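You operate a simulated robot arm through the tools that you are given. There is no shell and no other tool. Be economical: measure what you need, move in short steps, check, and stop when the job is done.

Carry out the task below with a simulated robot arm. There is one attempt and no reset: what you move stays moved.

## Task
Change the pump from pot to tank, flush the line clear and set the dial to 3.0.
Fine: WATER 1 valve shut, WATER 2 valve left open; flush with the yellow button into the cup until the stream is plain water; shut the CUP valve after.

It is judged by the outcome, as a careful person would: the job done as asked, and still so three seconds after it is handed in. It fails if anything else is knocked over, pushed out of place, dropped, spilled or broken.

## Robot
A 6-joint arm with a two-finger parallel gripper, fixed in place. Base frame: the origin is at the foot of the arm, x ahead of it, y to its left, z up. Lengths are in mm, angles in rad, forces in N, time in s.
With the tool pointing down near the work surface it reaches from about 340 to 820 mm from the base axis. Its first joint turns from -2.897 to 2.897 rad. Payload 3.91 kg.
The tool frame sits at the grasp point between the pads (the TCP): z along the fingers, y along the line on which they close. The tips reach 30 mm beyond it. The gripper opens to 110 mm. The fingers are 20 mm wide and 10 mm thick; the gripper's body (48 by 112 mm) begins 55 mm behind the TCP.
Orientation is told as [roll, pitch, yaw] about the base's x, y, z axes, in that order, counted from this pose: with the fingers straight down and closing along the base's y, the tool's x points along the base's -x, its y along +y and its z along -z.

## Interface
- The arm moves only by the tool nudge_tool. Its arguments are lists of equal length, an entry for each row: "translation": the shift along the tool's x, y, z in mm, a list of three; "rot": the turn, a rotation vector about the tool's x, y, z in rad, a list of three. In form: {"translation": [[tx, ty, tz], ...], "rot": [[ax, ay, az], ...]}. A call has 1 to 10 rows; each row is the pose to reach, as a shift and turn from the pose commanded when the call began, along the tool's axes at that moment. "hand" is the finger opening in mm, from 0 to 110, set as the call begins (left out, the last holds). Each row takes 0.2 s and may step no farther than 50 mm and 0.15 rad from the row before; otherwise, or with a gripper value out of range, the whole call is refused. Where a pose cannot be reached the arm comes as near as it can. A force on the tool above 90 N (or 10 N above the force at the start of the call, whichever is more), or a blocked arm, ends the call early, and 0.2 s more pass. The fingers move at their own pace (about 45 mm/s each) and stop on an object; they squeeze with about 39 N. The grip force told is the motor's: it shows also when the fingers shut on nothing. Time passes only in rows, and 0.2 s behind the last, so rows that repeat a pose let the fingers close. The reply holds the time, the measured pose of the TCP, the force on the tool along the base axes, the opening and the grip force, in the units named above and with some noise.
- Cameras (640 x 400 px; columns grow to the right, rows downward): "scene" is fixed at [405.5, -502, 1156.3]; the picture's right is [0.99, -0.12, 0.00], its down [-0.03, -0.28, -0.96] and it looks along [0.11, 0.95, -0.28] (base axes); focal length 327 px, centre (320, 200). "wrist" rides on the gripper at [77, 7, -114] in the tool frame; the picture's right is [-0.09, 1.00, 0.00], its down [-0.80, -0.07, -0.59] and it looks along [-0.59, -0.05, 0.80] (tool axes); focal length 270 px, centre (320, 200). There is no depth. A picture from a camera that has moved, and an enlarged one, comes with that camera's place and axes in the base frame and with its lens. The place of the scene camera against the robot may be out by one fixed shift of up to 12 mm in any direction.
- get_image(camera): a new picture of that camera. It takes no simulated time.
- lift_body(by): slides the trunk up (or, below 0, down) by that many mm; the arm rides with it, the base frame stays. It gives what a move gives, with no picture.
- close_up(camera, box): a new picture of the part [left, top, right, bottom] of that camera's present view, enlarged. It takes no simulated time.
- sign_off(): hands the job in; it is judged then, once.

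Go step by step. Nothing tells you positions but the pictures and the camera data: compare them with the known pose of the tool, close in by small moves and look again before you grip or let go. The budget is 120 turns and 76 pictures, counting those below and the enlarged ones. Unless the task says otherwise, let go and move clear before handing in, and close with one line.

The tools are called after "Call:" by a JSON object that holds its "api" and its "payload". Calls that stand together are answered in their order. nudge_tool: Moves the arm, as the interface text tells. Its arguments: {"type":"object","properties":{"translation":{"type":"array"},"rot":{"type":"array"},"hand":{"type":"number"}},"required":["translation","rot"]} The other tools are called the same way: lift_body (by) slides the trunk up or down; get_image (camera) takes a picture; close_up (camera, box) takes an enlarged picture of a part of a camera's view; sign_off () hands the job in.

At the start:

```text
t: 0.0
eef_pos: [417.1, 231.9, 1053.6]
orientation: [0.0, 0.0, -0.001]
wrist_force: [-0.8, 0.0, -0.1]
grip_width: 110.3
grip_force: 0.0
trunk travel left (down, up): [-400.0, 210.0]
```

scene: 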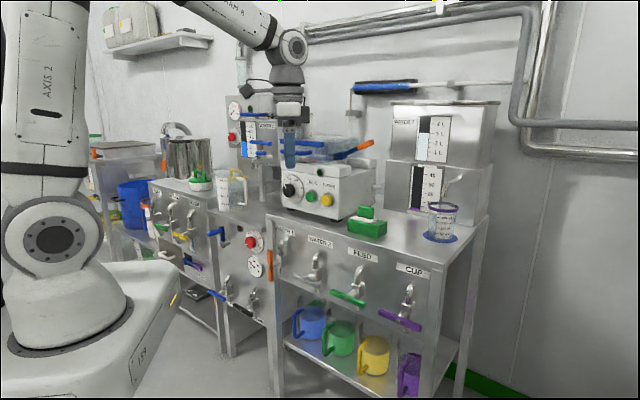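
wrist: 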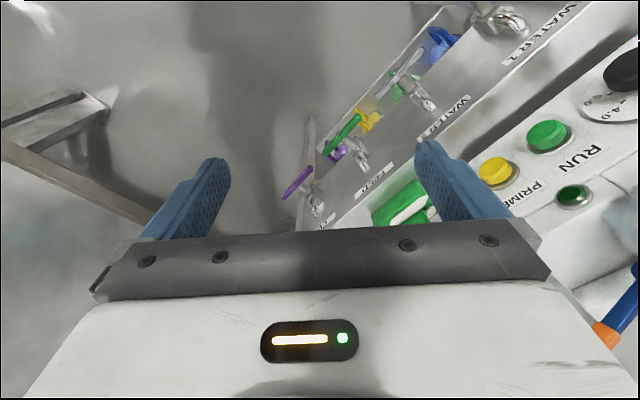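

I see a bench with a pump box (dial, green RUN, yellow PRIME), four valves on its front panel, WATER 1, WATER 2, FEED, CUP, and other benches behind. I'll look more closely before moving.

Call:
{"api": "close_up", "payload": {"camera": "scene", "box": [260, 120, 500, 270]}}

Call:
{"api": "close_up", "payload": {"camera": "scene", "box": [260, 210, 480, 348]}}

Call:
{"api": "close_up", "payload": {"camera": "scene", "box": [80, 80, 300, 218]}}

Call:
{"api": "close_up", "payload": {"camera": "scene", "box": [80, 170, 300, 308]}}

Call:
{"api": "close_up", "payload": {"camera": "scene", "box": [220, 80, 380, 180]}}

```text
2.67 times, centred on (380, 195) of scene
camera zoom: at [405.5, -502.0, 1156.3], right [0.99, -0.12, 0.0], down [-0.03, -0.28, -0.96], along [0.11, 0.95, -0.28], focal length 872 px, centre (160, 213)
```

zoom: 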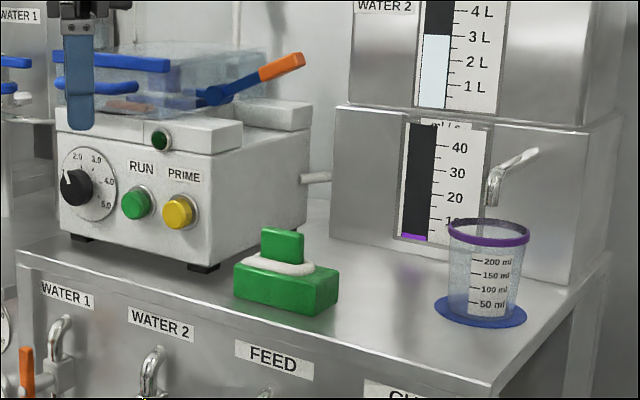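

```text
2.90 times, centred on (370, 279) of scene
camera zoom: at [405.5, -502.0, 1156.3], right [0.99, -0.12, 0.0], down [-0.03, -0.28, -0.96], along [0.11, 0.95, -0.28], focal length 948 px, centre (175, -29)
```

zoom: 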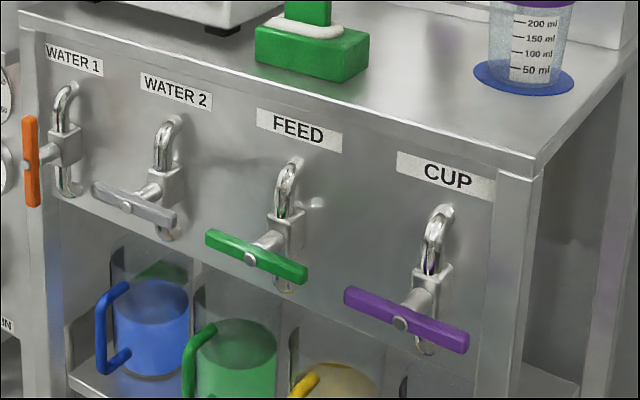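

```text
2.90 times, centred on (190, 149) of scene
camera zoom: at [405.5, -502.0, 1156.3], right [0.99, -0.12, 0.0], down [-0.03, -0.28, -0.96], along [0.11, 0.95, -0.28], focal length 948 px, centre (697, 348)
```

zoom: 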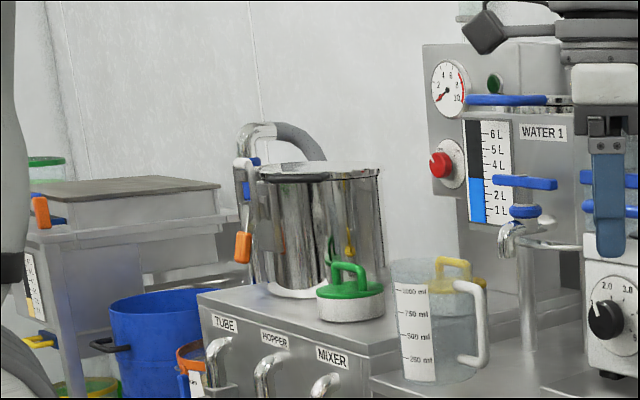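

```text
2.90 times, centred on (190, 239) of scene
camera zoom: at [405.5, -502.0, 1156.3], right [0.99, -0.12, 0.0], down [-0.03, -0.28, -0.96], along [0.11, 0.95, -0.28], focal length 948 px, centre (697, 87)
```

zoom: 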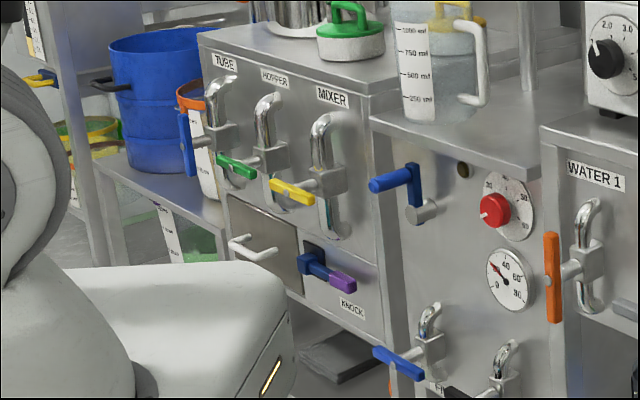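

```text
4.00 times, centred on (300, 130) of scene
camera zoom: at [405.5, -502.0, 1156.3], right [0.99, -0.12, 0.0], down [-0.03, -0.28, -0.96], along [0.11, 0.95, -0.28], focal length 1308 px, centre (400, 480)
```

zoom: 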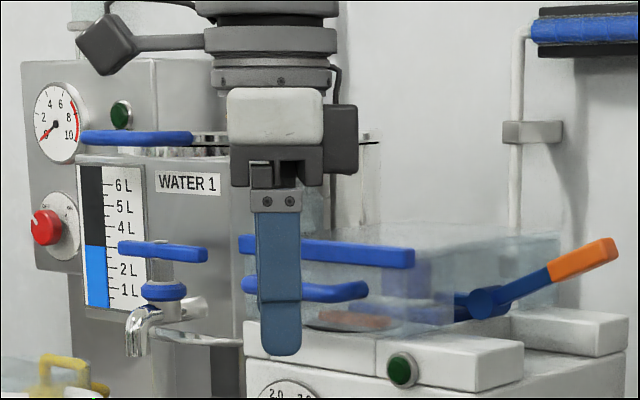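

I estimate the panel faces the base along azimuth ≈44°, with valve hubs near z≈658 and about 150 mm apart. The orange WATER 1 handle is vertical (open) and the other three are horizontal (shut). I'll turn the tool to face the panel squarely, yaw first.

Call:
{"api": "nudge_tool", "payload": {"translation": [[0, 0, 0], [0, 0, 0], [0, 0, 0], [0, 0, 0], [0, 0, 0], [0, 0, 0]], "rot": [[0, 0, -0.128], [0, 0, -0.256], [0, 0, -0.384], [0, 0, -0.512], [0, 0, -0.64], [0, 0, -0.768]]}}

```text
t: 1.4
eef_pos: [418.5, 231.0, 1054.2]
orientation: [0.001, -0.001, 0.771]
wrist_force: [0.7, -0.2, -0.1]
grip_width: 110.2
grip_force: 0.1
trunk travel left (down, up): [-400.0, 210.0]
```

The yaw worked. Now I pitch the tool forward toward horizontal.

Call:
{"api": "nudge_tool", "payload": {"translation": [[0, 0, 0], [0, 0, 0], [0, 0, 0], [0, 0, 0], [0, 0, 0]], "rot": [[0, -0.15, 0], [0, -0.3, 0], [0, -0.45, 0], [0, -0.6, 0], [0, -0.75, 0]]}}

Call:
{"api": "get_image", "payload": {"camera": "wrist"}}

Call:
{"api": "get_image", "payload": {"camera": "scene"}}

```text
t: 2.6
eef_pos: [416.9, 230.7, 1054.0]
orientation: [0.0, -0.753, 0.767]
wrist_force: [0.4, -0.1, -0.2]
grip_width: 109.9
grip_force: 0.0
trunk travel left (down, up): [-400.0, 210.0]
```

```text
68 pictures are left
camera wrist: at [314.8, 141.7, 1085.7], right [-0.64, 0.76, 0.06], down [0.18, 0.07, 0.98], along [0.74, 0.64, -0.18], focal length 270 px, centre (320, 200)
```

wrist: 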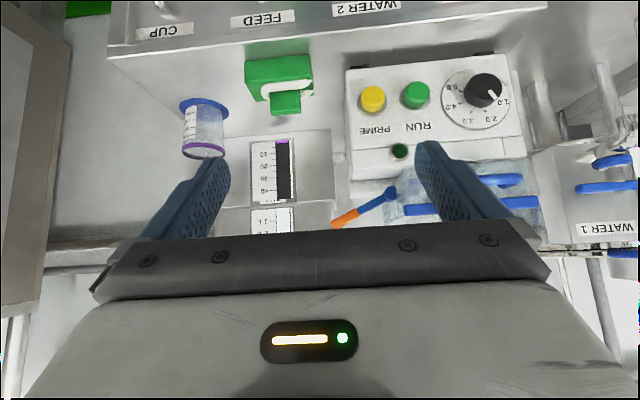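

```text
67 pictures are left
```

scene: 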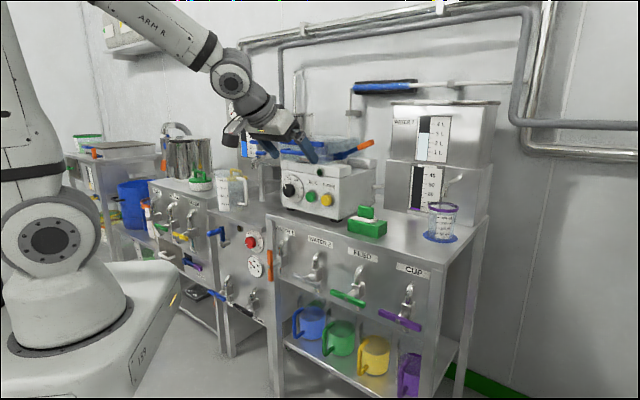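

The wrist camera now sees the pump and bench clearly, upside down. I zoom on the dial and gauges before going on.

Call:
{"api": "close_up", "payload": {"camera": "wrist", "box": [340, 50, 532, 170]}}

Call:
{"api": "close_up", "payload": {"camera": "wrist", "box": [160, 60, 352, 230]}}

Call:
{"api": "nudge_tool", "payload": {"translation": [[0, 0, 0], [0, 0, 0], [0, 0, 0], [0, 0, 0], [0, 0, 0], [0, 0, 0]], "rot": [[0, -0.14, 0], [0, -0.28, 0], [0, -0.42, 0], [0, -0.56, 0], [0, -0.7, 0], [0, -0.818, 0]]}}

```text
3.33 times, centred on (436, 110) of wrist
camera zoom: at [314.8, 141.7, 1085.7], right [-0.64, 0.76, 0.06], down [0.18, 0.07, 0.98], along [0.74, 0.64, -0.18], focal length 901 px, centre (-67, 500)
```

zoom: 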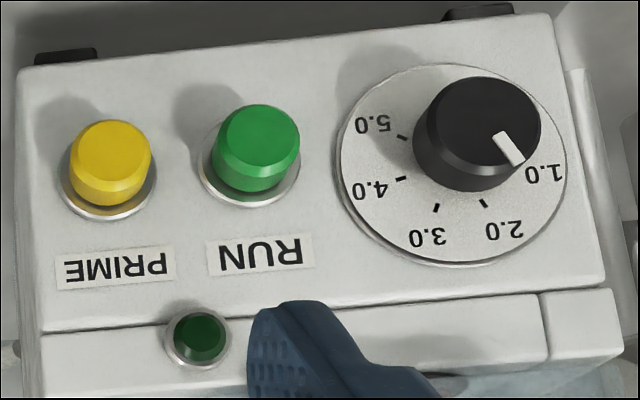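

```text
2.35 times, centred on (256, 145) of wrist
camera zoom: at [314.8, 141.7, 1085.7], right [-0.64, 0.76, 0.06], down [0.18, 0.07, 0.98], along [0.74, 0.64, -0.18], focal length 636 px, centre (471, 329)
```

zoom: 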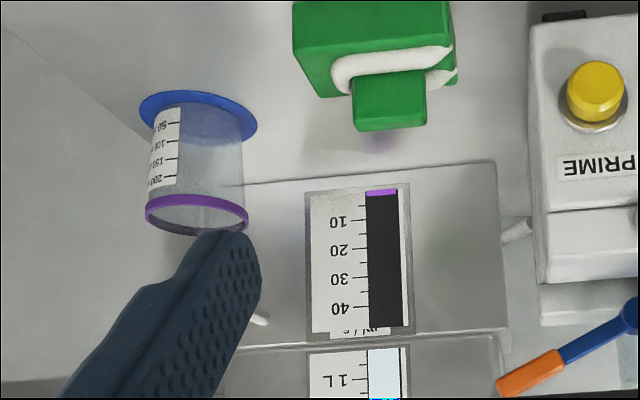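

```text
t: 4.0
eef_pos: [464.9, 246.7, 1073.9]
orientation: [-0.536, -1.569, 1.304]
wrist_force: [-0.2, -0.6, 0.1]
grip_width: 110.1
grip_force: 0.1
out of reach, approached as far as the arm can: row 2, 3, 4, 5, 6
trunk travel left (down, up): [-400.0, 210.0]
```

The dial reads about 1.2, RUN is off, and the gauge reads ml/s at zero. The tool is nearly horizontal, so I lower the trunk toward valve height.

Call:
{"api": "lift_body", "payload": {"by": -260}}

```text
t: 6.7
eef_pos: [463.8, 246.6, 812.6]
orientation: [-0.002, -1.569, 0.769]
wrist_force: [-0.1, 0.2, 0.4]
grip_width: 110.1
grip_force: 0.0
trunk travel left (down, up): [-140.0, 470.0]
```

Now I slide left toward WATER 1 (tool y points left along the panel), staying off the panel.

Call:
{"api": "nudge_tool", "payload": {"translation": [[0, 45, 0], [0, 90, 0], [0, 135, 0], [0, 180, 0], [0, 229, 0]], "rot": [[0, 0, 0], [0, 0, 0], [0, 0, 0], [0, 0, 0], [0, 0, 0]]}}

Call:
{"api": "get_image", "payload": {"camera": "wrist"}}

Call:
{"api": "get_image", "payload": {"camera": "scene"}}

```text
t: 7.9
eef_pos: [443.8, 284.0, 814.9]
orientation: [-0.012, -1.565, 0.787]
wrist_force: [0.6, 0.6, 0.3]
grip_width: 109.8
grip_force: 0.1
out of reach, approached as far as the arm can: row 1, 2, 3, 4, 5
trunk travel left (down, up): [-140.0, 470.0]
```

```text
64 pictures are left
camera wrist: at [356.7, 208.2, 739.0], right [-0.7, 0.71, 0.09], down [-0.37, -0.46, 0.8], along [0.61, 0.53, 0.59], focal length 270 px, centre (320, 200)
```

wrist: 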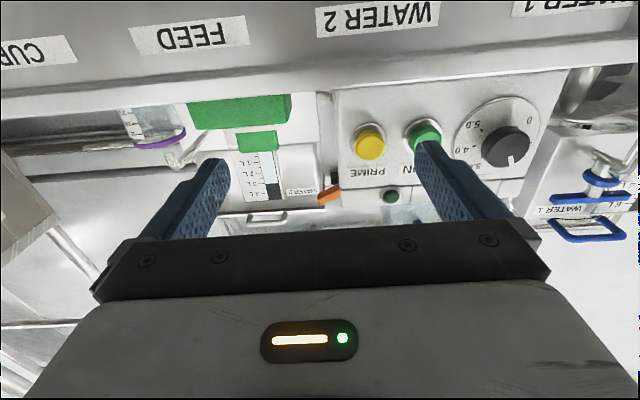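

```text
63 pictures are left
```

scene: 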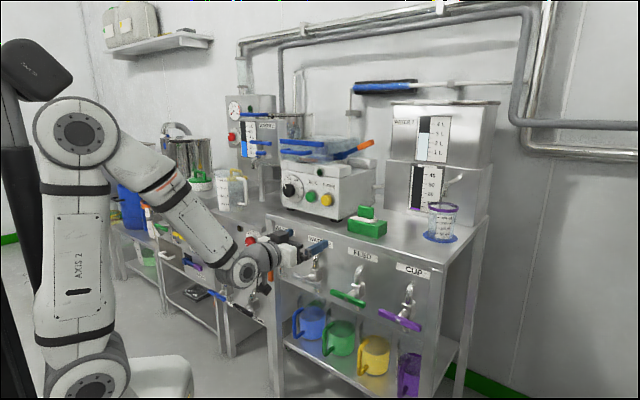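

The arm is folded too tightly at this trunk height, since the shoulder is level with the tool. Raising the trunk and reaching down should give room, so I do that.

Call:
{"api": "lift_body", "payload": {"by": 400}}

```text
t: 11.7
eef_pos: [444.5, 284.1, 1215.1]
orientation: [-0.007, -1.565, 0.783]
wrist_force: [-0.2, 0.2, 1.0]
grip_width: 110.0
grip_force: 0.0
trunk travel left (down, up): [-540.0, 70.0]
```

Now lower the arm itself, keeping the tool level.

Call:
{"api": "nudge_tool", "payload": {"translation": [[45, 0, 0], [90, 0, 0], [135, 0, 0], [180, 0, 0], [225, 0, 0], [270, 0, 0], [315, 0, 0], [360, 0, 0], [400, 0, 0]], "rot": [[0, 0, 0], [0, 0, 0], [0, 0, 0], [0, 0, 0], [0, 0, 0], [0, 0, 0], [0, 0, 0], [0, 0, 0], [0, 0, 0]]}}

```text
t: 13.7
eef_pos: [508.2, 317.2, 833.1]
orientation: [1.509, -1.379, -0.72]
wrist_force: [0.0, 0.0, 0.1]
grip_width: 110.0
grip_force: 0.1
out of reach, approached as far as the arm can: row 1, 2, 3, 4, 5, 6, 7, 8, 9
trunk travel left (down, up): [-540.0, 70.0]
```

Still limited. I'll look at the arm's posture to see why.

Call:
{"api": "get_image", "payload": {"camera": "scene"}}

```text
62 pictures are left
```

scene: 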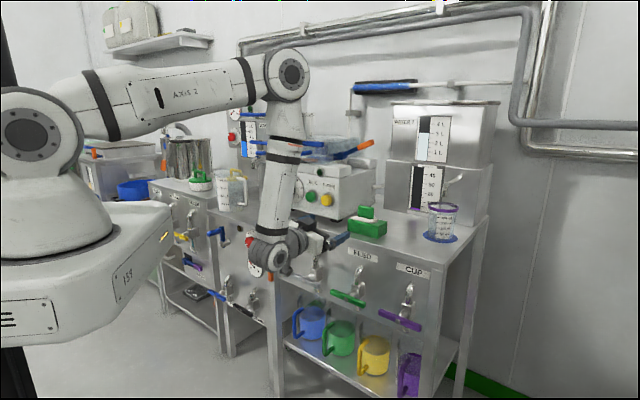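

The wrist bend limits it when the shoulder is high, and elbow folding limits it when too close. The best choice is a low trunk with the tool at radius ≥ 530 mm. I'll raise the arm first, then lower the trunk.

Call:
{"api": "nudge_tool", "payload": {"translation": [[-45, 0, 0], [-90, 0, 0], [-135, 0, 0], [-180, 0, 0], [-225, 0, 0], [-270, 0, 0], [-315, 0, 0], [-360, 0, 0], [-400, 0, 0]], "rot": [[0, 0, 0], [0, 0, 0], [0, 0, 0], [0, 0, 0], [0, 0, 0], [0, 0, 0], [0, 0, 0], [0, 0, 0], [0, 0, 0]]}}

```text
t: 15.7
eef_pos: [565.3, 266.4, 1224.0]
orientation: [1.502, -1.378, -0.713]
wrist_force: [0.3, 0.3, -0.1]
grip_width: 109.8
grip_force: 0.1
trunk travel left (down, up): [-540.0, 70.0]
```

The orientation picked up a small roll about the tool axis. I correct that, move back and left a little, then lower the trunk by 400.

Call:
{"api": "nudge_tool", "payload": {"translation": [[0, 0, -15], [0, 40, -30], [0, 80, -40]], "rot": [[0, 0, -0.1], [0, 0, -0.192], [0, 0, -0.192]]}}

Call:
{"api": "lift_body", "payload": {"by": -390}}

Call:
{"api": "get_image", "payload": {"camera": "wrist"}}

```text
t: 16.5
eef_pos: [482.1, 293.6, 1240.1]
orientation: [-0.146, -1.557, 0.938]
wrist_force: [-0.2, -0.2, 0.0]
grip_width: 110.0
grip_force: 0.0
trunk travel left (down, up): [-540.0, 70.0]
```

```text
t: 20.2
eef_pos: [483.7, 291.2, 849.2]
orientation: [-0.067, -1.559, 0.857]
wrist_force: [0.5, -0.4, -0.3]
grip_width: 110.0
grip_force: 0.1
trunk travel left (down, up): [-150.0, 460.0]
```

```text
61 pictures are left
camera wrist: at [395.7, 214.0, 773.9], right [-0.71, 0.7, 0.09], down [-0.36, -0.46, 0.81], along [0.61, 0.54, 0.58], focal length 270 px, centre (320, 200)
```

wrist: 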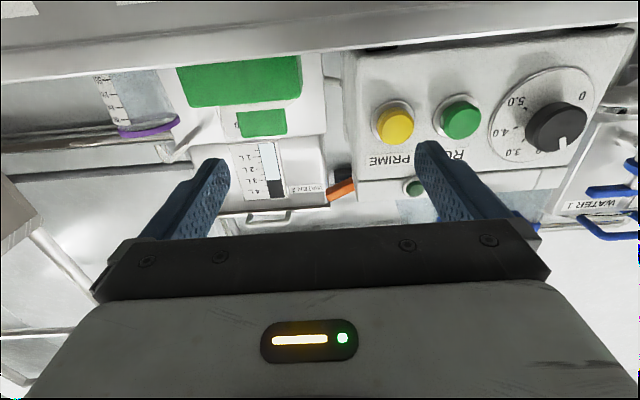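

From two views PRIME sits near (536, 446, 877). Now I slide left, back to about 530 mm radius, to line up in front of WATER 1.

Call:
{"api": "nudge_tool", "payload": {"translation": [[0, 42, 0], [0, 84, 0], [0, 126, 0], [0, 168, 0], [0, 205, -10]], "rot": [[0, 0, 0], [0, 0, 0], [0, 0, 0], [0, 0, 0], [0, 0, 0]]}}

Call:
{"api": "get_image", "payload": {"camera": "scene"}}

```text
t: 21.4
eef_pos: [458.9, 313.3, 851.8]
orientation: [-0.058, -1.557, 0.854]
wrist_force: [-0.4, 0.5, -0.3]
grip_width: 110.1
grip_force: 0.0
out of reach, approached as far as the arm can: row 1, 2, 3, 4, 5
trunk travel left (down, up): [-150.0, 460.0]
```

```text
60 pictures are left
```

scene: 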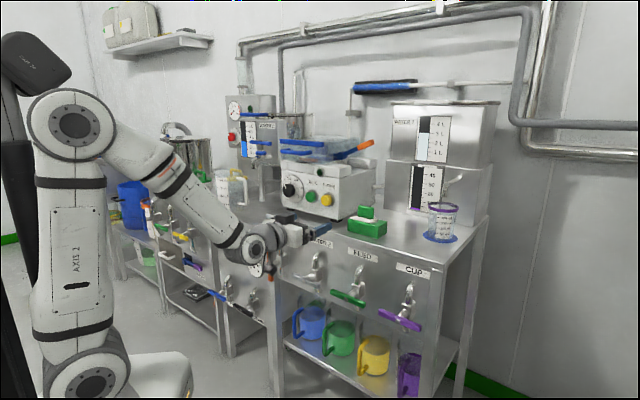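

The limit appears to be the upper arm leaning back, so going lower with the arm frees up room. I go down 80 mm (still above the handles), then back off.

Call:
{"api": "nudge_tool", "payload": {"translation": [[40, 0, 0], [80, 0, 0], [80, 0, -40], [80, 40, -60], [80, 85, -60]], "rot": [[0, 0, 0], [0, 0, 0], [0, 0, 0], [0, 0, 0], [0, 0, 0]]}}

Call:
{"api": "get_image", "payload": {"camera": "wrist"}}

```text
t: 22.6
eef_pos: [446.0, 293.8, 798.3]
orientation: [0.497, -1.554, 0.298]
wrist_force: [-0.3, 0.0, -0.2]
grip_width: 109.9
grip_force: 0.1
out of reach, approached as far as the arm can: row 1, 2, 3, 4, 5
trunk travel left (down, up): [-150.0, 460.0]
```

```text
59 pictures are left
camera wrist: at [358.6, 216.5, 723.7], right [-0.71, 0.7, 0.1], down [-0.35, -0.47, 0.81], along [0.61, 0.54, 0.58], focal length 270 px, centre (320, 200)
```

wrist: 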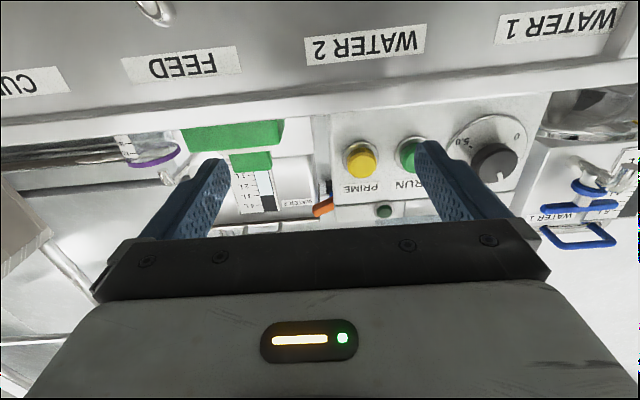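

The pattern (lateral travel always stuck about 12° off the arm's plane) suggests a wrist-roll limit when the tool is bent up to horizontal. For the valves I'll return to tool-down and push the handle ends with closed fingertips from above.

Call:
{"api": "nudge_tool", "payload": {"hand": 0, "translation": [[0, 0, 0], [0, 0, 0], [0, 0, 0], [0, 0, 0], [0, 0, 0], [0, 0, 0], [0, 0, 0], [0, 0, 0], [0, 0, 0], [0, 0, 0]], "rot": [[0, 0.15, 0], [0, 0.3, 0], [0, 0.45, 0], [0, 0.6, 0], [0, 0.75, 0], [0, 0.9, 0], [0, 1.05, 0], [0, 1.2, 0], [0, 1.35, 0], [0, 1.5, 0]]}}

Call:
{"api": "get_image", "payload": {"camera": "wrist"}}

```text
t: 24.9
eef_pos: [444.5, 297.8, 799.1]
orientation: [-0.003, -0.055, 0.793]
wrist_force: [-0.9, -0.3, 0.0]
grip_width: 0.1
grip_force: 37.2
out of reach, approached as far as the arm can: row 5
trunk travel left (down, up): [-150.0, 460.0]
```

```text
58 pictures are left
camera wrist: at [379.5, 242.5, 909.2], right [-0.65, 0.76, 0.0], down [0.59, 0.49, 0.64], along [0.49, 0.41, -0.77], focal length 270 px, centre (320, 200)
```

wrist: 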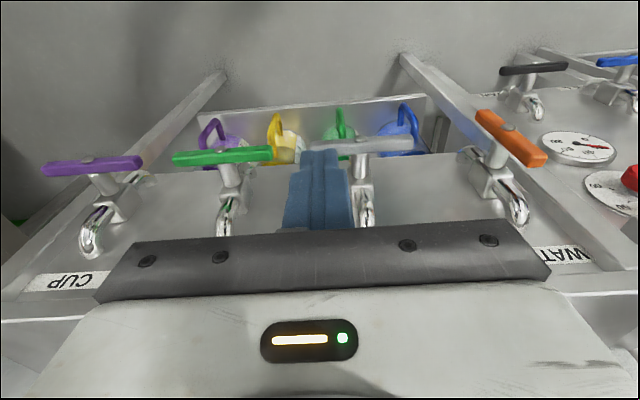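

The view is excellent: all four hubs lie at n≈575 mm along azimuth 45.4°, about 147 mm apart, z≈655. I'll straighten the tool and move above and to the left of WATER 1's handle top.

Call:
{"api": "nudge_tool", "payload": {"translation": [[0, 44, 0], [0, 88, 0], [-15, 132, 0], [-30, 176, 0], [-51, 219, 0]], "rot": [[0, 0.055, 0], [0, 0.055, 0], [0, 0.055, 0], [0, 0.055, 0], [0, 0.055, 0]]}}

Call:
{"api": "get_image", "payload": {"camera": "wrist"}}

Call:
{"api": "get_image", "payload": {"camera": "scene"}}

```text
t: 26.1
eef_pos: [323.8, 488.3, 801.1]
orientation: [-0.001, -0.001, 0.79]
wrist_force: [-1.0, -0.2, -0.4]
grip_width: 0.3
grip_force: 37.6
trunk travel left (down, up): [-150.0, 460.0]
```

```text
57 pictures are left
camera wrist: at [262.9, 437.3, 915.9], right [-0.65, 0.76, 0.0], down [0.61, 0.52, 0.6], along [0.46, 0.38, -0.8], focal length 270 px, centre (320, 200)
```

wrist: 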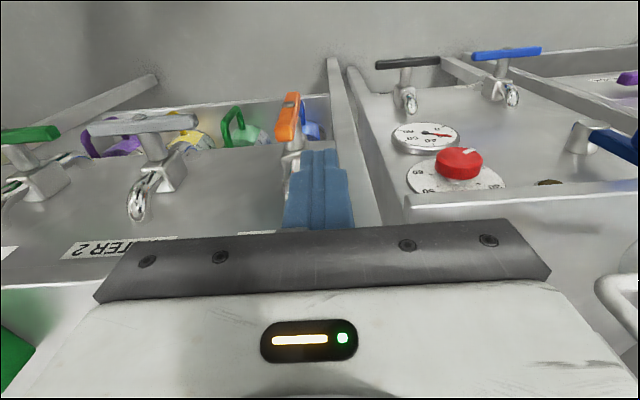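

```text
56 pictures are left
```

scene: 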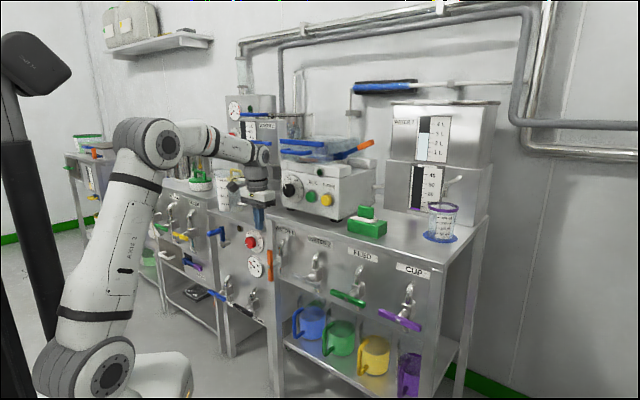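

The fingers are left of the handle top and slightly above. I descend beside it so the tips reach about 28 mm above the hub, without touching.

Call:
{"api": "nudge_tool", "payload": {"translation": [[-5, 0, 30], [-5, 0, 60], [-5, 0, 88]], "rot": [[0, 0, 0], [0, 0, 0], [0, 0, 0]]}}

Call:
{"api": "get_image", "payload": {"camera": "wrist"}}

Call:
{"api": "close_up", "payload": {"camera": "scene", "box": [200, 180, 360, 320]}}

```text
t: 26.9
eef_pos: [328.3, 490.8, 713.6]
orientation: [0.0, -0.003, 0.79]
wrist_force: [-0.5, -0.8, -0.8]
grip_width: 0.0
grip_force: 37.9
trunk travel left (down, up): [-150.0, 460.0]
```

```text
55 pictures are left
camera wrist: at [267.9, 441.3, 827.6], right [-0.65, 0.76, 0.0], down [0.61, 0.52, 0.6], along [0.46, 0.39, -0.8], focal length 270 px, centre (320, 200)
```

wrist: 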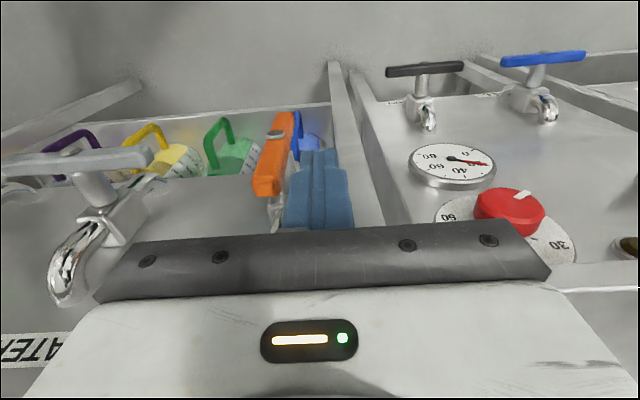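

```text
2.86 times, centred on (280, 250) of scene
camera zoom: at [405.5, -502.0, 1156.3], right [0.99, -0.12, 0.0], down [-0.03, -0.28, -0.96], along [0.11, 0.95, -0.28], focal length 934 px, centre (434, 57)
```

zoom: 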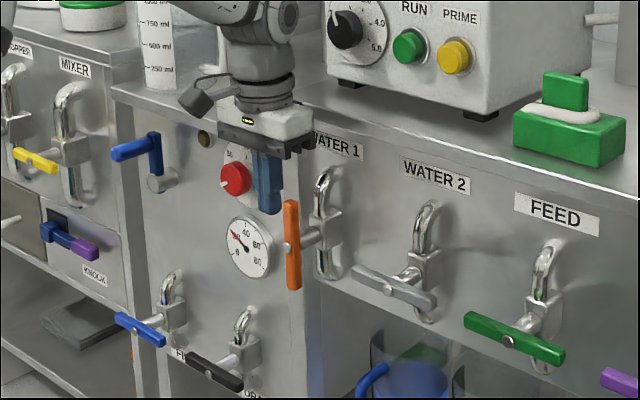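

The fingers sit beside the top of the orange handle as planned; hub at z≈651. I make a small trial push to the right, watching the force.

Call:
{"api": "nudge_tool", "payload": {"translation": [[0, -8, 0], [0, -16, 0], [0, -22, 0], [0, -28, 0]], "rot": [[0, 0, 0], [0, 0, 0], [0, 0, 0], [0, 0, 0]]}}

Call:
{"api": "close_up", "payload": {"camera": "wrist", "box": [200, 80, 440, 230]}}

```text
t: 27.9
eef_pos: [347.2, 471.0, 713.5]
orientation: [0.0, -0.003, 0.79]
wrist_force: [0.1, 1.2, -0.7]
grip_width: 0.1
grip_force: 37.5
trunk travel left (down, up): [-150.0, 460.0]
```

```text
2.67 times, centred on (320, 155) of wrist
camera zoom: at [287.4, 421.1, 828.3], right [-0.65, 0.76, 0.0], down [0.61, 0.52, 0.6], along [0.46, 0.38, -0.8], focal length 721 px, centre (320, 320)
```

zoom: 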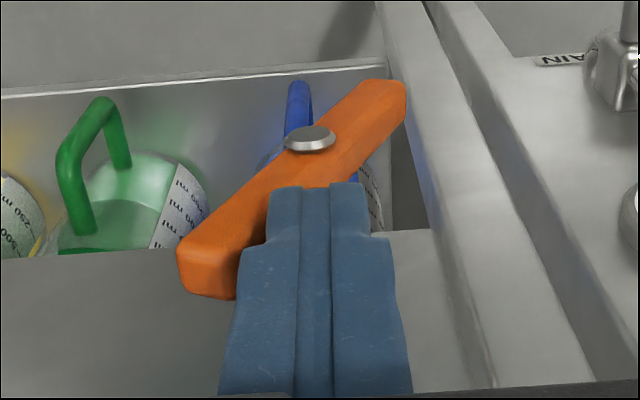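

It turns freely clockwise with little force. I follow the arc round to horizontal, finishing by pressing down on the end.

Call:
{"api": "nudge_tool", "payload": {"translation": [[0, -7, 0], [0, -14, 1.5], [0, -21, 7.5], [0, -27, 15.5], [0, -30, 20], [0, -30, 24], [0, -30, 26]], "rot": [[0, 0, 0], [0, 0, 0], [0, 0, 0], [0, 0, 0], [0, 0, 0], [0, 0, 0], [0, 0, 0]]}}

Call:
{"api": "get_image", "payload": {"camera": "wrist"}}

Call:
{"api": "close_up", "payload": {"camera": "scene", "box": [200, 180, 360, 320]}}

```text
t: 29.4
eef_pos: [369.4, 449.5, 687.2]
orientation: [-0.002, -0.005, 0.79]
wrist_force: [2.8, -2.8, 6.0]
grip_width: 0.1
grip_force: 37.4
trunk travel left (down, up): [-150.0, 460.0]
```

```text
52 pictures are left
camera wrist: at [309.5, 399.1, 802.4], right [-0.65, 0.76, 0.0], down [0.61, 0.52, 0.6], along [0.46, 0.39, -0.8], focal length 270 px, centre (320, 200)
```

wrist: 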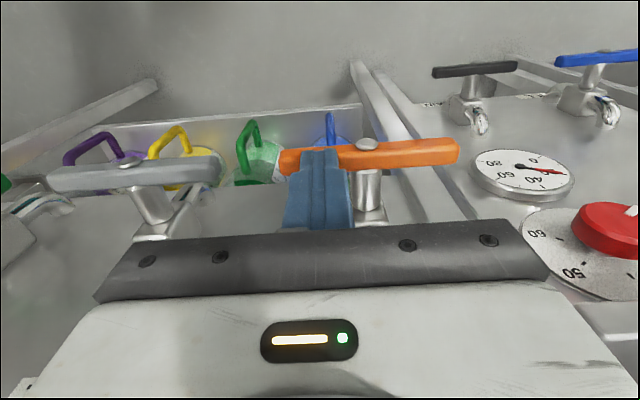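

```text
2.86 times, centred on (280, 250) of scene
camera zoom: at [405.5, -502.0, 1156.3], right [0.99, -0.12, 0.0], down [-0.03, -0.28, -0.96], along [0.11, 0.95, -0.28], focal length 934 px, centre (434, 57)
```

zoom: 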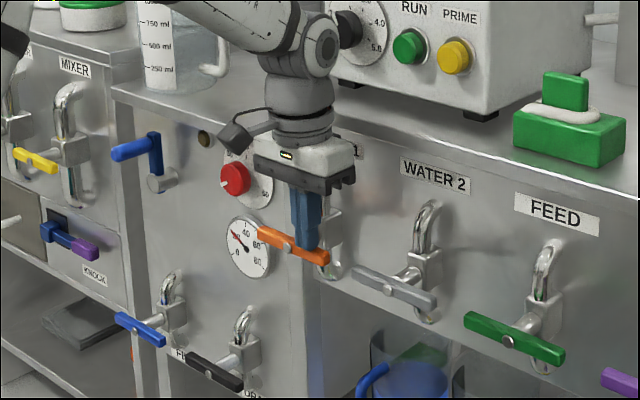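

WATER 1 looks essentially horizontal. A tiny extra press will show whether it's on its stop.

Call:
{"api": "nudge_tool", "payload": {"translation": [[0, 0, 2]], "rot": [[0, 0, 0]]}}

```text
t: 29.9
eef_pos: [370.0, 449.5, 688.1]
orientation: [0.0, -0.009, 0.79]
wrist_force: [5.6, -6.0, 21.4]
grip_width: 0.0
grip_force: 37.9
trunk travel left (down, up): [-150.0, 460.0]
```

WATER 1 is on its stop, so it is shut; valves open counter-clockwise. I lift, move to above the left end of WATER 2's handle and look.

Call:
{"api": "nudge_tool", "payload": {"translation": [[0, 0, -30], [0, 0, -45], [0, -45, -45], [0, -85, -45], [0, -85, -25]], "rot": [[0, 0, 0], [0, 0, 0], [0, 0, 0], [0, 0, 0], [0, 0, 0]]}}

Call:
{"api": "get_image", "payload": {"camera": "wrist"}}

```text
t: 31.1
eef_pos: [430.6, 388.6, 710.9]
orientation: [0.0, -0.003, 0.791]
wrist_force: [0.8, 0.9, 0.0]
grip_width: 0.0
grip_force: 37.4
trunk travel left (down, up): [-150.0, 460.0]
```

```text
50 pictures are left
camera wrist: at [370.2, 338.6, 825.6], right [-0.65, 0.76, 0.0], down [0.61, 0.52, 0.6], along [0.46, 0.39, -0.8], focal length 270 px, centre (320, 200)
```

wrist: 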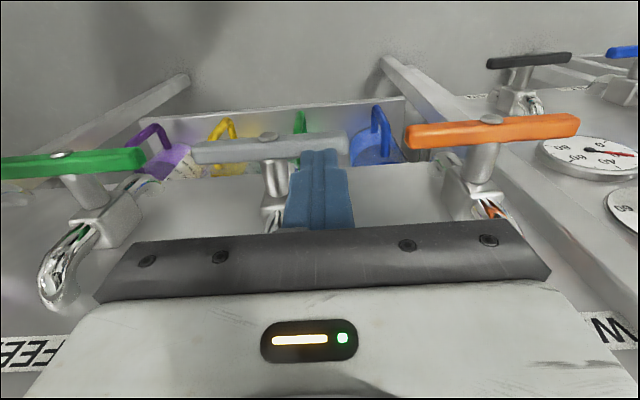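

The fingers are above the left end of WATER 2's handle. I press it down and follow the arc round to vertical.

Call:
{"api": "nudge_tool", "payload": {"translation": [[0, 0.8, 22], [0, 1.8, 29.4], [0, 1.1, 36.4], [0, -2.2, 42.3], [0, -6.7, 46.9], [0, -12, 50.2], [0, -17.5, 53]], "rot": [[0, 0, 0], [0, 0, 0], [0, 0, 0], [0, 0, 0], [0, 0, 0], [0, 0, 0], [0, 0, 0]]}}

Call:
{"api": "get_image", "payload": {"camera": "wrist"}}

Call:
{"api": "close_up", "payload": {"camera": "scene", "box": [230, 190, 390, 330]}}

```text
t: 32.6
eef_pos: [440.7, 379.1, 657.9]
orientation: [0.001, -0.004, 0.79]
wrist_force: [-13.2, 8.5, 0.9]
grip_width: 0.2
grip_force: 37.5
trunk travel left (down, up): [-150.0, 460.0]
```

```text
49 pictures are left
camera wrist: at [381.2, 328.4, 772.9], right [-0.65, 0.76, 0.0], down [0.61, 0.52, 0.6], along [0.46, 0.39, -0.8], focal length 270 px, centre (320, 200)
```

wrist: 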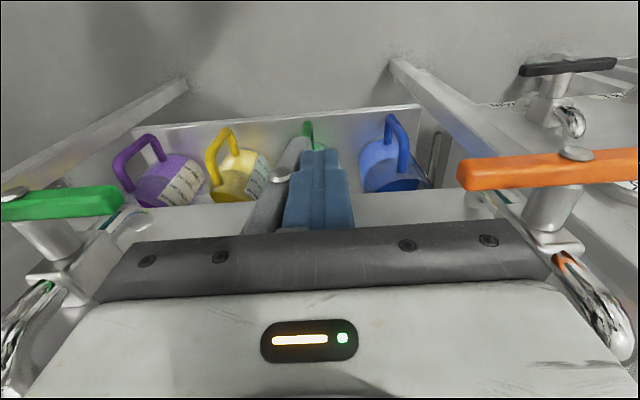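

```text
2.86 times, centred on (310, 260) of scene
camera zoom: at [405.5, -502.0, 1156.3], right [0.99, -0.12, 0.0], down [-0.03, -0.28, -0.96], along [0.11, 0.95, -0.28], focal length 934 px, centre (349, 29)
```

zoom: 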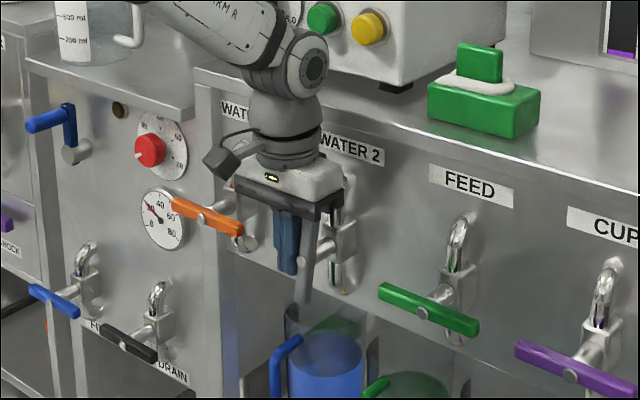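

The handle is nearly vertical but a little short. I push further right in small steps, up to the stop.

Call:
{"api": "nudge_tool", "payload": {"translation": [[0, -3, 0], [0, -6, 0], [0, -8, 0]], "rot": [[0, 0, 0], [0, 0, 0], [0, 0, 0]]}}

Call:
{"api": "close_up", "payload": {"camera": "scene", "box": [280, 220, 360, 290]}}

```text
t: 33.5
eef_pos: [442.3, 378.4, 658.3]
orientation: [0.002, -0.003, 0.791]
wrist_force: [-53.5, 48.4, 4.3]
grip_width: 0.0
grip_force: 37.0
trunk travel left (down, up): [-150.0, 460.0]
```

```text
5.71 times, centred on (320, 255) of scene
camera zoom: at [405.5, -502.0, 1156.3], right [0.99, -0.12, 0.0], down [-0.03, -0.28, -0.96], along [0.11, 0.95, -0.28], focal length 1868 px, centre (320, -114)
```

zoom: 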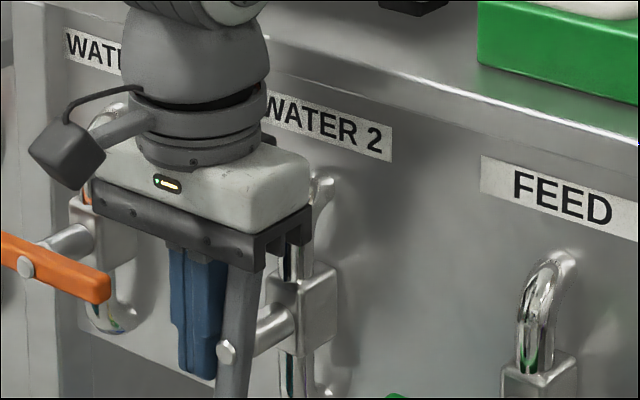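

It resists: the gripper base is likely against the handle's top end. I'll back off, rise, and finish by pushing the top end leftward from the right side.

Call:
{"api": "nudge_tool", "payload": {"translation": [[0, 10, 0], [0, 30, 0], [0, 30, -45], [0, 30, -80]], "rot": [[0, 0, 0], [0, 0, 0], [0, 0, 0], [0, 0, 0]]}}

Call:
{"api": "get_image", "payload": {"camera": "wrist"}}

Call:
{"api": "close_up", "payload": {"camera": "scene", "box": [280, 220, 360, 290]}}

```text
t: 34.5
eef_pos: [426.6, 394.3, 735.9]
orientation: [-0.002, -0.002, 0.791]
wrist_force: [0.5, 0.0, 0.1]
grip_width: 0.0
grip_force: 37.5
trunk travel left (down, up): [-150.0, 460.0]
```

```text
46 pictures are left
camera wrist: at [365.9, 343.8, 850.3], right [-0.65, 0.76, 0.0], down [0.61, 0.52, 0.6], along [0.46, 0.38, -0.8], focal length 270 px, centre (320, 200)
```

wrist: 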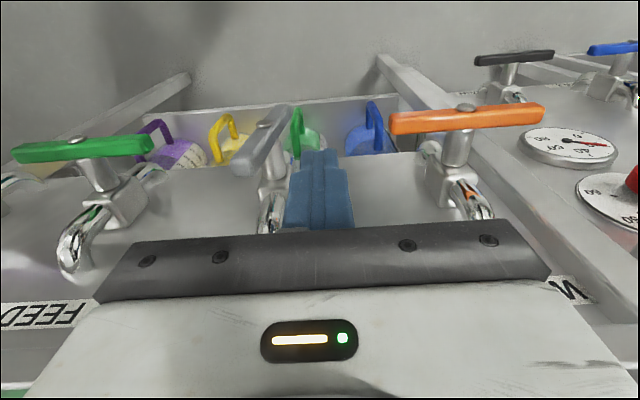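

```text
5.71 times, centred on (320, 255) of scene
camera zoom: at [405.5, -502.0, 1156.3], right [0.99, -0.12, 0.0], down [-0.03, -0.28, -0.96], along [0.11, 0.95, -0.28], focal length 1868 px, centre (320, -114)
```

zoom: 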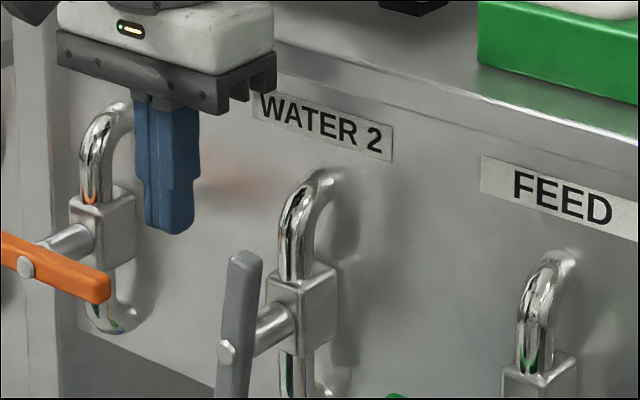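

WATER 2's handle is about 8° short of vertical. I go over to its right side and push the top left to the stop.

Call:
{"api": "nudge_tool", "payload": {"translation": [[0, 0, -30], [0, -40, -30], [0, -80, -30], [0, -80, 0], [0, -80, 24], [0, -70, 24], [0, -63, 24], [0, -60, 24], [0, -58.5, 24]], "rot": [[0, 0, 0], [0, 0, 0], [0, 0, 0], [0, 0, 0], [0, 0, 0], [0, 0, 0], [0, 0, 0], [0, 0, 0], [0, 0, 0]]}}

Call:
{"api": "close_up", "payload": {"camera": "scene", "box": [280, 220, 360, 290]}}

```text
t: 36.5
eef_pos: [468.2, 352.1, 713.8]
orientation: [-0.003, -0.004, 0.788]
wrist_force: [1.3, 0.6, 0.4]
grip_width: 0.0
grip_force: 37.9
trunk travel left (down, up): [-150.0, 460.0]
```

```text
5.71 times, centred on (320, 255) of scene
camera zoom: at [405.5, -502.0, 1156.3], right [0.99, -0.12, 0.0], down [-0.03, -0.28, -0.96], along [0.11, 0.95, -0.28], focal length 1868 px, centre (320, -114)
```

zoom: 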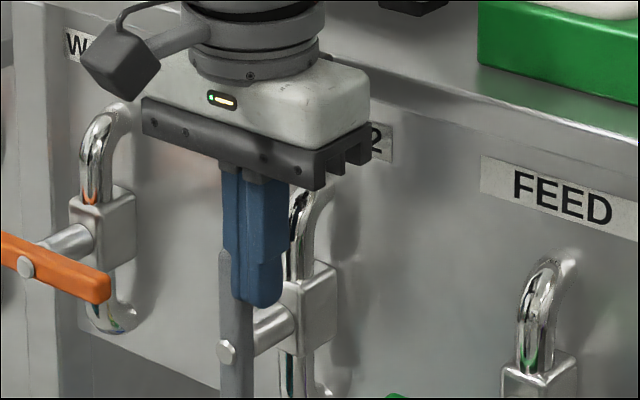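

Nearly there; I push a little more until the force rises.

Call:
{"api": "nudge_tool", "payload": {"translation": [[0, 2, 0], [0, 4, 0], [0, 5, 0]], "rot": [[0, 0, 0], [0, 0, 0], [0, 0, 0]]}}

```text
t: 37.2
eef_pos: [467.8, 353.1, 712.9]
orientation: [-0.003, -0.003, 0.788]
wrist_force: [35.3, -29.3, -1.9]
grip_width: 0.0
grip_force: 37.9
trunk travel left (down, up): [-150.0, 460.0]
```

WATER 2 is on its open stop. I back off, rise and travel to the left end of the CUP handle.

Call:
{"api": "nudge_tool", "payload": {"translation": [[0, -10, 0], [0, -10, -40], [0, -50, -50], [0, -95, -50], [0, -140, -50], [0, -185, -50], [0, -235, -50], [0, -245, -20]], "rot": [[0, 0, 0], [0, 0, 0], [0, 0, 0], [0, 0, 0], [0, 0, 0], [0, 0, 0], [0, 0, 0], [0, 0, 0]]}}

Call:
{"api": "get_image", "payload": {"camera": "wrist"}}

```text
t: 39.0
eef_pos: [638.4, 184.5, 734.7]
orientation: [-0.001, -0.003, 0.789]
wrist_force: [0.0, -1.0, 0.3]
grip_width: 0.1
grip_force: 37.8
trunk travel left (down, up): [-150.0, 460.0]
```

```text
43 pictures are left
camera wrist: at [577.9, 133.0, 849.0], right [-0.65, 0.76, 0.0], down [0.61, 0.52, 0.6], along [0.46, 0.39, -0.8], focal length 270 px, centre (320, 200)
```

wrist: 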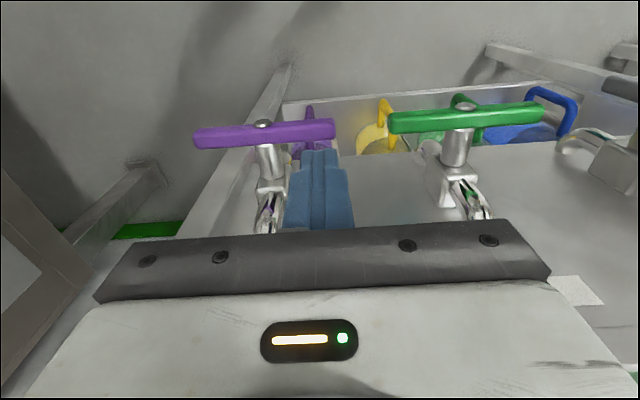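

The fingers are above the left end of the purple CUP handle. First part: press down to about 60°, then retreat and cross over to its right side.

Call:
{"api": "nudge_tool", "payload": {"translation": [[0, 0, 45], [0, 1, 54], [0, 0, 62], [0, -5.6, 67.5], [0, -11, 71.5], [0, 15, 65], [0, 20, 25], [0, 20, -20], [0, -25, -30], [0, -70, -30]], "rot": [[0, 0, 0], [0, 0, 0], [0, 0, 0], [0, 0, 0], [0, 0, 0], [0, 0, 0], [0, 0, 0], [0, 0, 0], [0, 0, 0], [0, 0, 0]]}}

Call:
{"api": "get_image", "payload": {"camera": "wrist"}}

```text
t: 41.2
eef_pos: [687.6, 133.4, 763.8]
orientation: [0.0, -0.001, 0.79]
wrist_force: [-0.5, 0.4, -0.1]
grip_width: 0.1
grip_force: 37.9
trunk travel left (down, up): [-150.0, 460.0]
```

```text
42 pictures are left
camera wrist: at [627.7, 83.7, 878.4], right [-0.65, 0.76, 0.0], down [0.61, 0.52, 0.6], along [0.46, 0.39, -0.8], focal length 270 px, centre (320, 200)
```

wrist: 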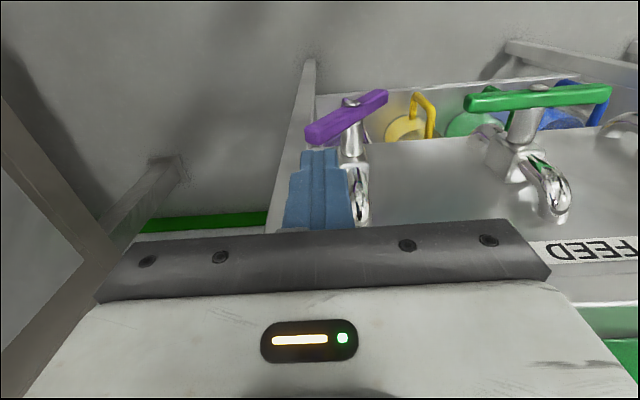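

The CUP handle is at about 45°. I descend on its right and push the top left toward vertical.

Call:
{"api": "nudge_tool", "payload": {"translation": [[0, -36, 0], [0, -36, 30], [0, -36, 55], [0, -26, 55], [0, -16, 55], [0, -6, 55], [0, 3, 55], [0, 8, 55]], "rot": [[0, 0, 0], [0, 0, 0], [0, 0, 0], [0, 0, 0], [0, 0, 0], [0, 0, 0], [0, 0, 0], [0, 0, 0]]}}

Call:
{"api": "get_image", "payload": {"camera": "wrist"}}

```text
t: 43.0
eef_pos: [681.5, 140.2, 708.5]
orientation: [0.0, -0.002, 0.79]
wrist_force: [-0.6, -1.1, -0.4]
grip_width: 0.0
grip_force: 37.3
trunk travel left (down, up): [-150.0, 460.0]
```

```text
41 pictures are left
camera wrist: at [621.5, 89.6, 822.7], right [-0.65, 0.76, 0.0], down [0.61, 0.52, 0.6], along [0.46, 0.39, -0.8], focal length 270 px, centre (320, 200)
```

wrist: 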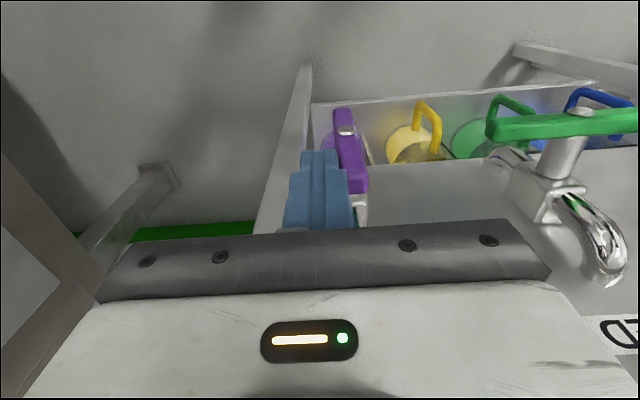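

The CUP handle looks vertical. I push slightly more to feel the stop.

Call:
{"api": "nudge_tool", "payload": {"translation": [[0, 2, 0], [0, 4, 0], [0, 6, 0]], "rot": [[0, 0, 0], [0, 0, 0], [0, 0, 0]]}}

Call:
{"api": "close_up", "payload": {"camera": "scene", "box": [260, 180, 500, 330]}}

```text
t: 43.9
eef_pos: [680.9, 140.8, 708.7]
orientation: [-0.003, -0.004, 0.787]
wrist_force: [23.1, -20.6, -2.2]
grip_width: 0.0
grip_force: 37.3
trunk travel left (down, up): [-150.0, 460.0]
```

```text
2.67 times, centred on (380, 255) of scene
camera zoom: at [405.5, -502.0, 1156.3], right [0.99, -0.12, 0.0], down [-0.03, -0.28, -0.96], along [0.11, 0.95, -0.28], focal length 872 px, centre (160, 53)
```

zoom: 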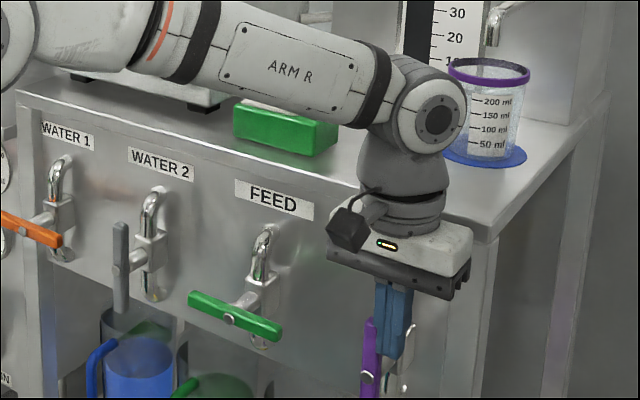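

CUP is open on its stop. Now I rise and move across to in front of the PRIME button, staying clear of the bench edge.

Call:
{"api": "nudge_tool", "payload": {"translation": [[0, -12, 0], [0, -12, -45], [0, -12, -90], [0, -12, -135], [0, -12, -180], [0, -12, -215], [5, 35, -215], [10, 80, -215], [15, 125, -215]], "rot": [[0, 0, 0], [0, 0, 0], [0, 0, 0], [0, 0, 0], [0, 0, 0], [0, 0, 0], [0, 0, 0], [0, 0, 0], [0, 0, 0]]}}

Call:
{"api": "nudge_tool", "payload": {"translation": [[0, 45, 0], [0, 90, 0], [0, 135, 0], [0, 180, 0], [0, 191, 0]], "rot": [[0, 0, 0], [0, 0, 0], [0, 0, 0], [0, 0, 0], [0, 0, 0]]}}

Call:
{"api": "nudge_tool", "payload": {"translation": [[0, 0, 0], [0, 0, 0], [0, 0, 0], [0, 0, 0], [0, 0, 0], [0, 0, 0]], "rot": [[0, -0.14, 0], [0, -0.28, 0], [0, -0.42, 0], [0, -0.56, 0], [0, -0.7, 0], [0, -0.785, 0]]}}

Call:
{"api": "get_image", "payload": {"camera": "wrist"}}

Call:
{"api": "get_image", "payload": {"camera": "scene"}}

```text
t: 45.9
eef_pos: [578.3, 219.8, 922.9]
orientation: [0.0, -0.004, 0.789]
wrist_force: [-0.2, -0.2, 0.8]
grip_width: 0.0
grip_force: 37.7
trunk travel left (down, up): [-150.0, 460.0]
```

```text
t: 47.0
eef_pos: [443.0, 355.1, 925.2]
orientation: [-0.001, -0.004, 0.791]
wrist_force: [0.0, -0.1, 0.6]
grip_width: 0.0
grip_force: 38.1
trunk travel left (down, up): [-150.0, 460.0]
```

```text
t: 48.5
eef_pos: [442.1, 354.6, 923.5]
orientation: [-0.003, -0.792, 0.792]
wrist_force: [-0.7, -0.5, 0.7]
grip_width: 0.2
grip_force: 37.5
trunk travel left (down, up): [-150.0, 460.0]
```

```text
39 pictures are left
camera wrist: at [341.0, 263.5, 949.9], right [-0.66, 0.75, 0.06], down [0.15, 0.05, 0.99], along [0.73, 0.66, -0.15], focal length 270 px, centre (320, 200)
```

wrist: 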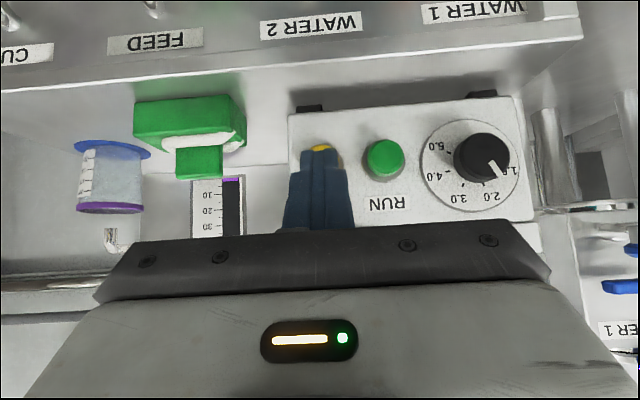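

```text
38 pictures are left
```

scene: 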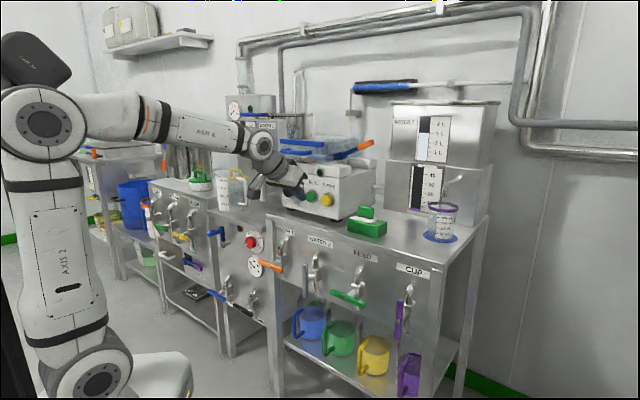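

The fingertips are lined up with the PRIME button (n≈694, s≈66, z≈870). I lower 40 mm and approach to about 18 mm short of it.

Call:
{"api": "nudge_tool", "payload": {"translation": [[28.5, 0, 28.1], [-1, 0, 58.5], [-31.2, 0, 88.6]], "rot": [[0, 0, 0], [0, 0, 0], [0, 0, 0]]}}

Call:
{"api": "close_up", "payload": {"camera": "wrist", "box": [220, 60, 420, 200]}}

Call:
{"api": "close_up", "payload": {"camera": "scene", "box": [260, 130, 420, 240]}}

```text
t: 49.2
eef_pos: [501.1, 413.9, 884.3]
orientation: [-0.002, -0.787, 0.791]
wrist_force: [-0.3, -0.4, -0.2]
grip_width: 0.0
grip_force: 37.6
trunk travel left (down, up): [-150.0, 460.0]
```

```text
2.86 times, centred on (320, 130) of wrist
camera zoom: at [400.2, 321.4, 909.8], right [-0.66, 0.75, 0.06], down [0.15, 0.05, 0.99], along [0.73, 0.66, -0.15], focal length 772 px, centre (320, 400)
```

zoom: 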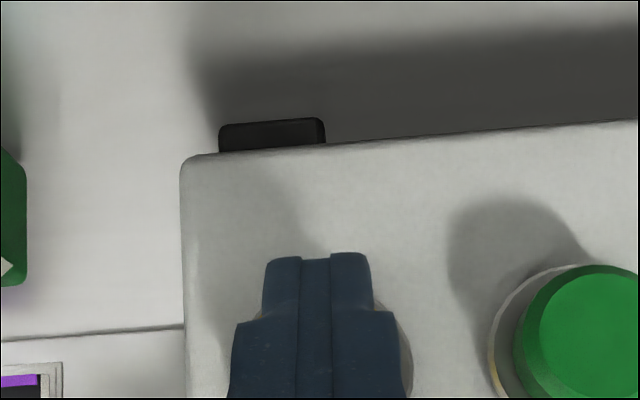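

```text
3.64 times, centred on (340, 185) of scene
camera zoom: at [405.5, -502.0, 1156.3], right [0.99, -0.12, 0.0], down [-0.03, -0.28, -0.96], along [0.11, 0.95, -0.28], focal length 1189 px, centre (247, 254)
```

zoom: 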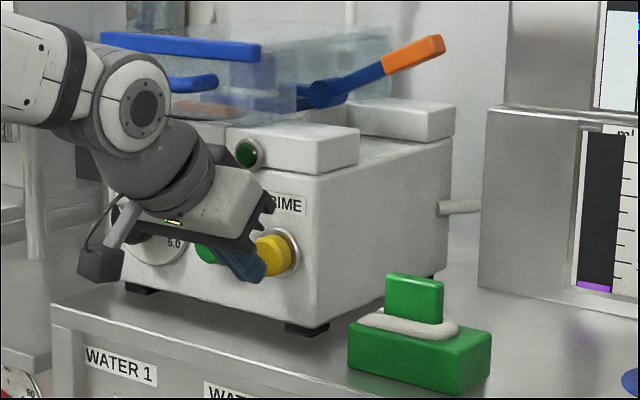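

The tip is just short of the PRIME button at about the right height. I close in gently, watching the force.

Call:
{"api": "nudge_tool", "payload": {"translation": [[-7, 0, 7.1], [-10.5, 0, 10.7], [-12.6, 0, 12.8], [-14, 0, 14.2]], "rot": [[0, 0, 0], [0, 0, 0], [0, 0, 0], [0, 0, 0]]}}

Call:
{"api": "get_image", "payload": {"camera": "scene"}}

```text
t: 50.2
eef_pos: [510.3, 424.5, 883.7]
orientation: [0.0, -0.78, 0.791]
wrist_force: [-48.9, -60.0, -3.3]
grip_width: 0.0
grip_force: 37.9
trunk travel left (down, up): [-150.0, 460.0]
```

```text
35 pictures are left
```

scene: 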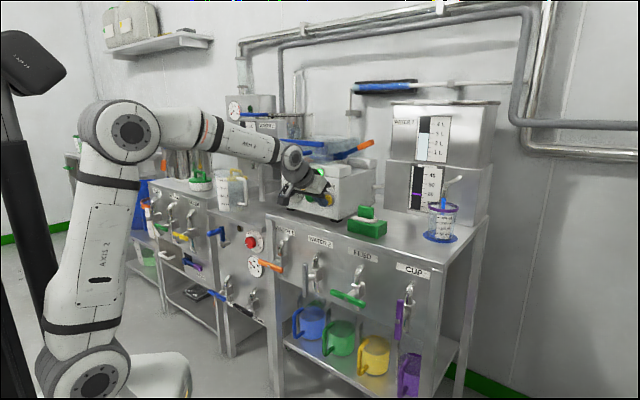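

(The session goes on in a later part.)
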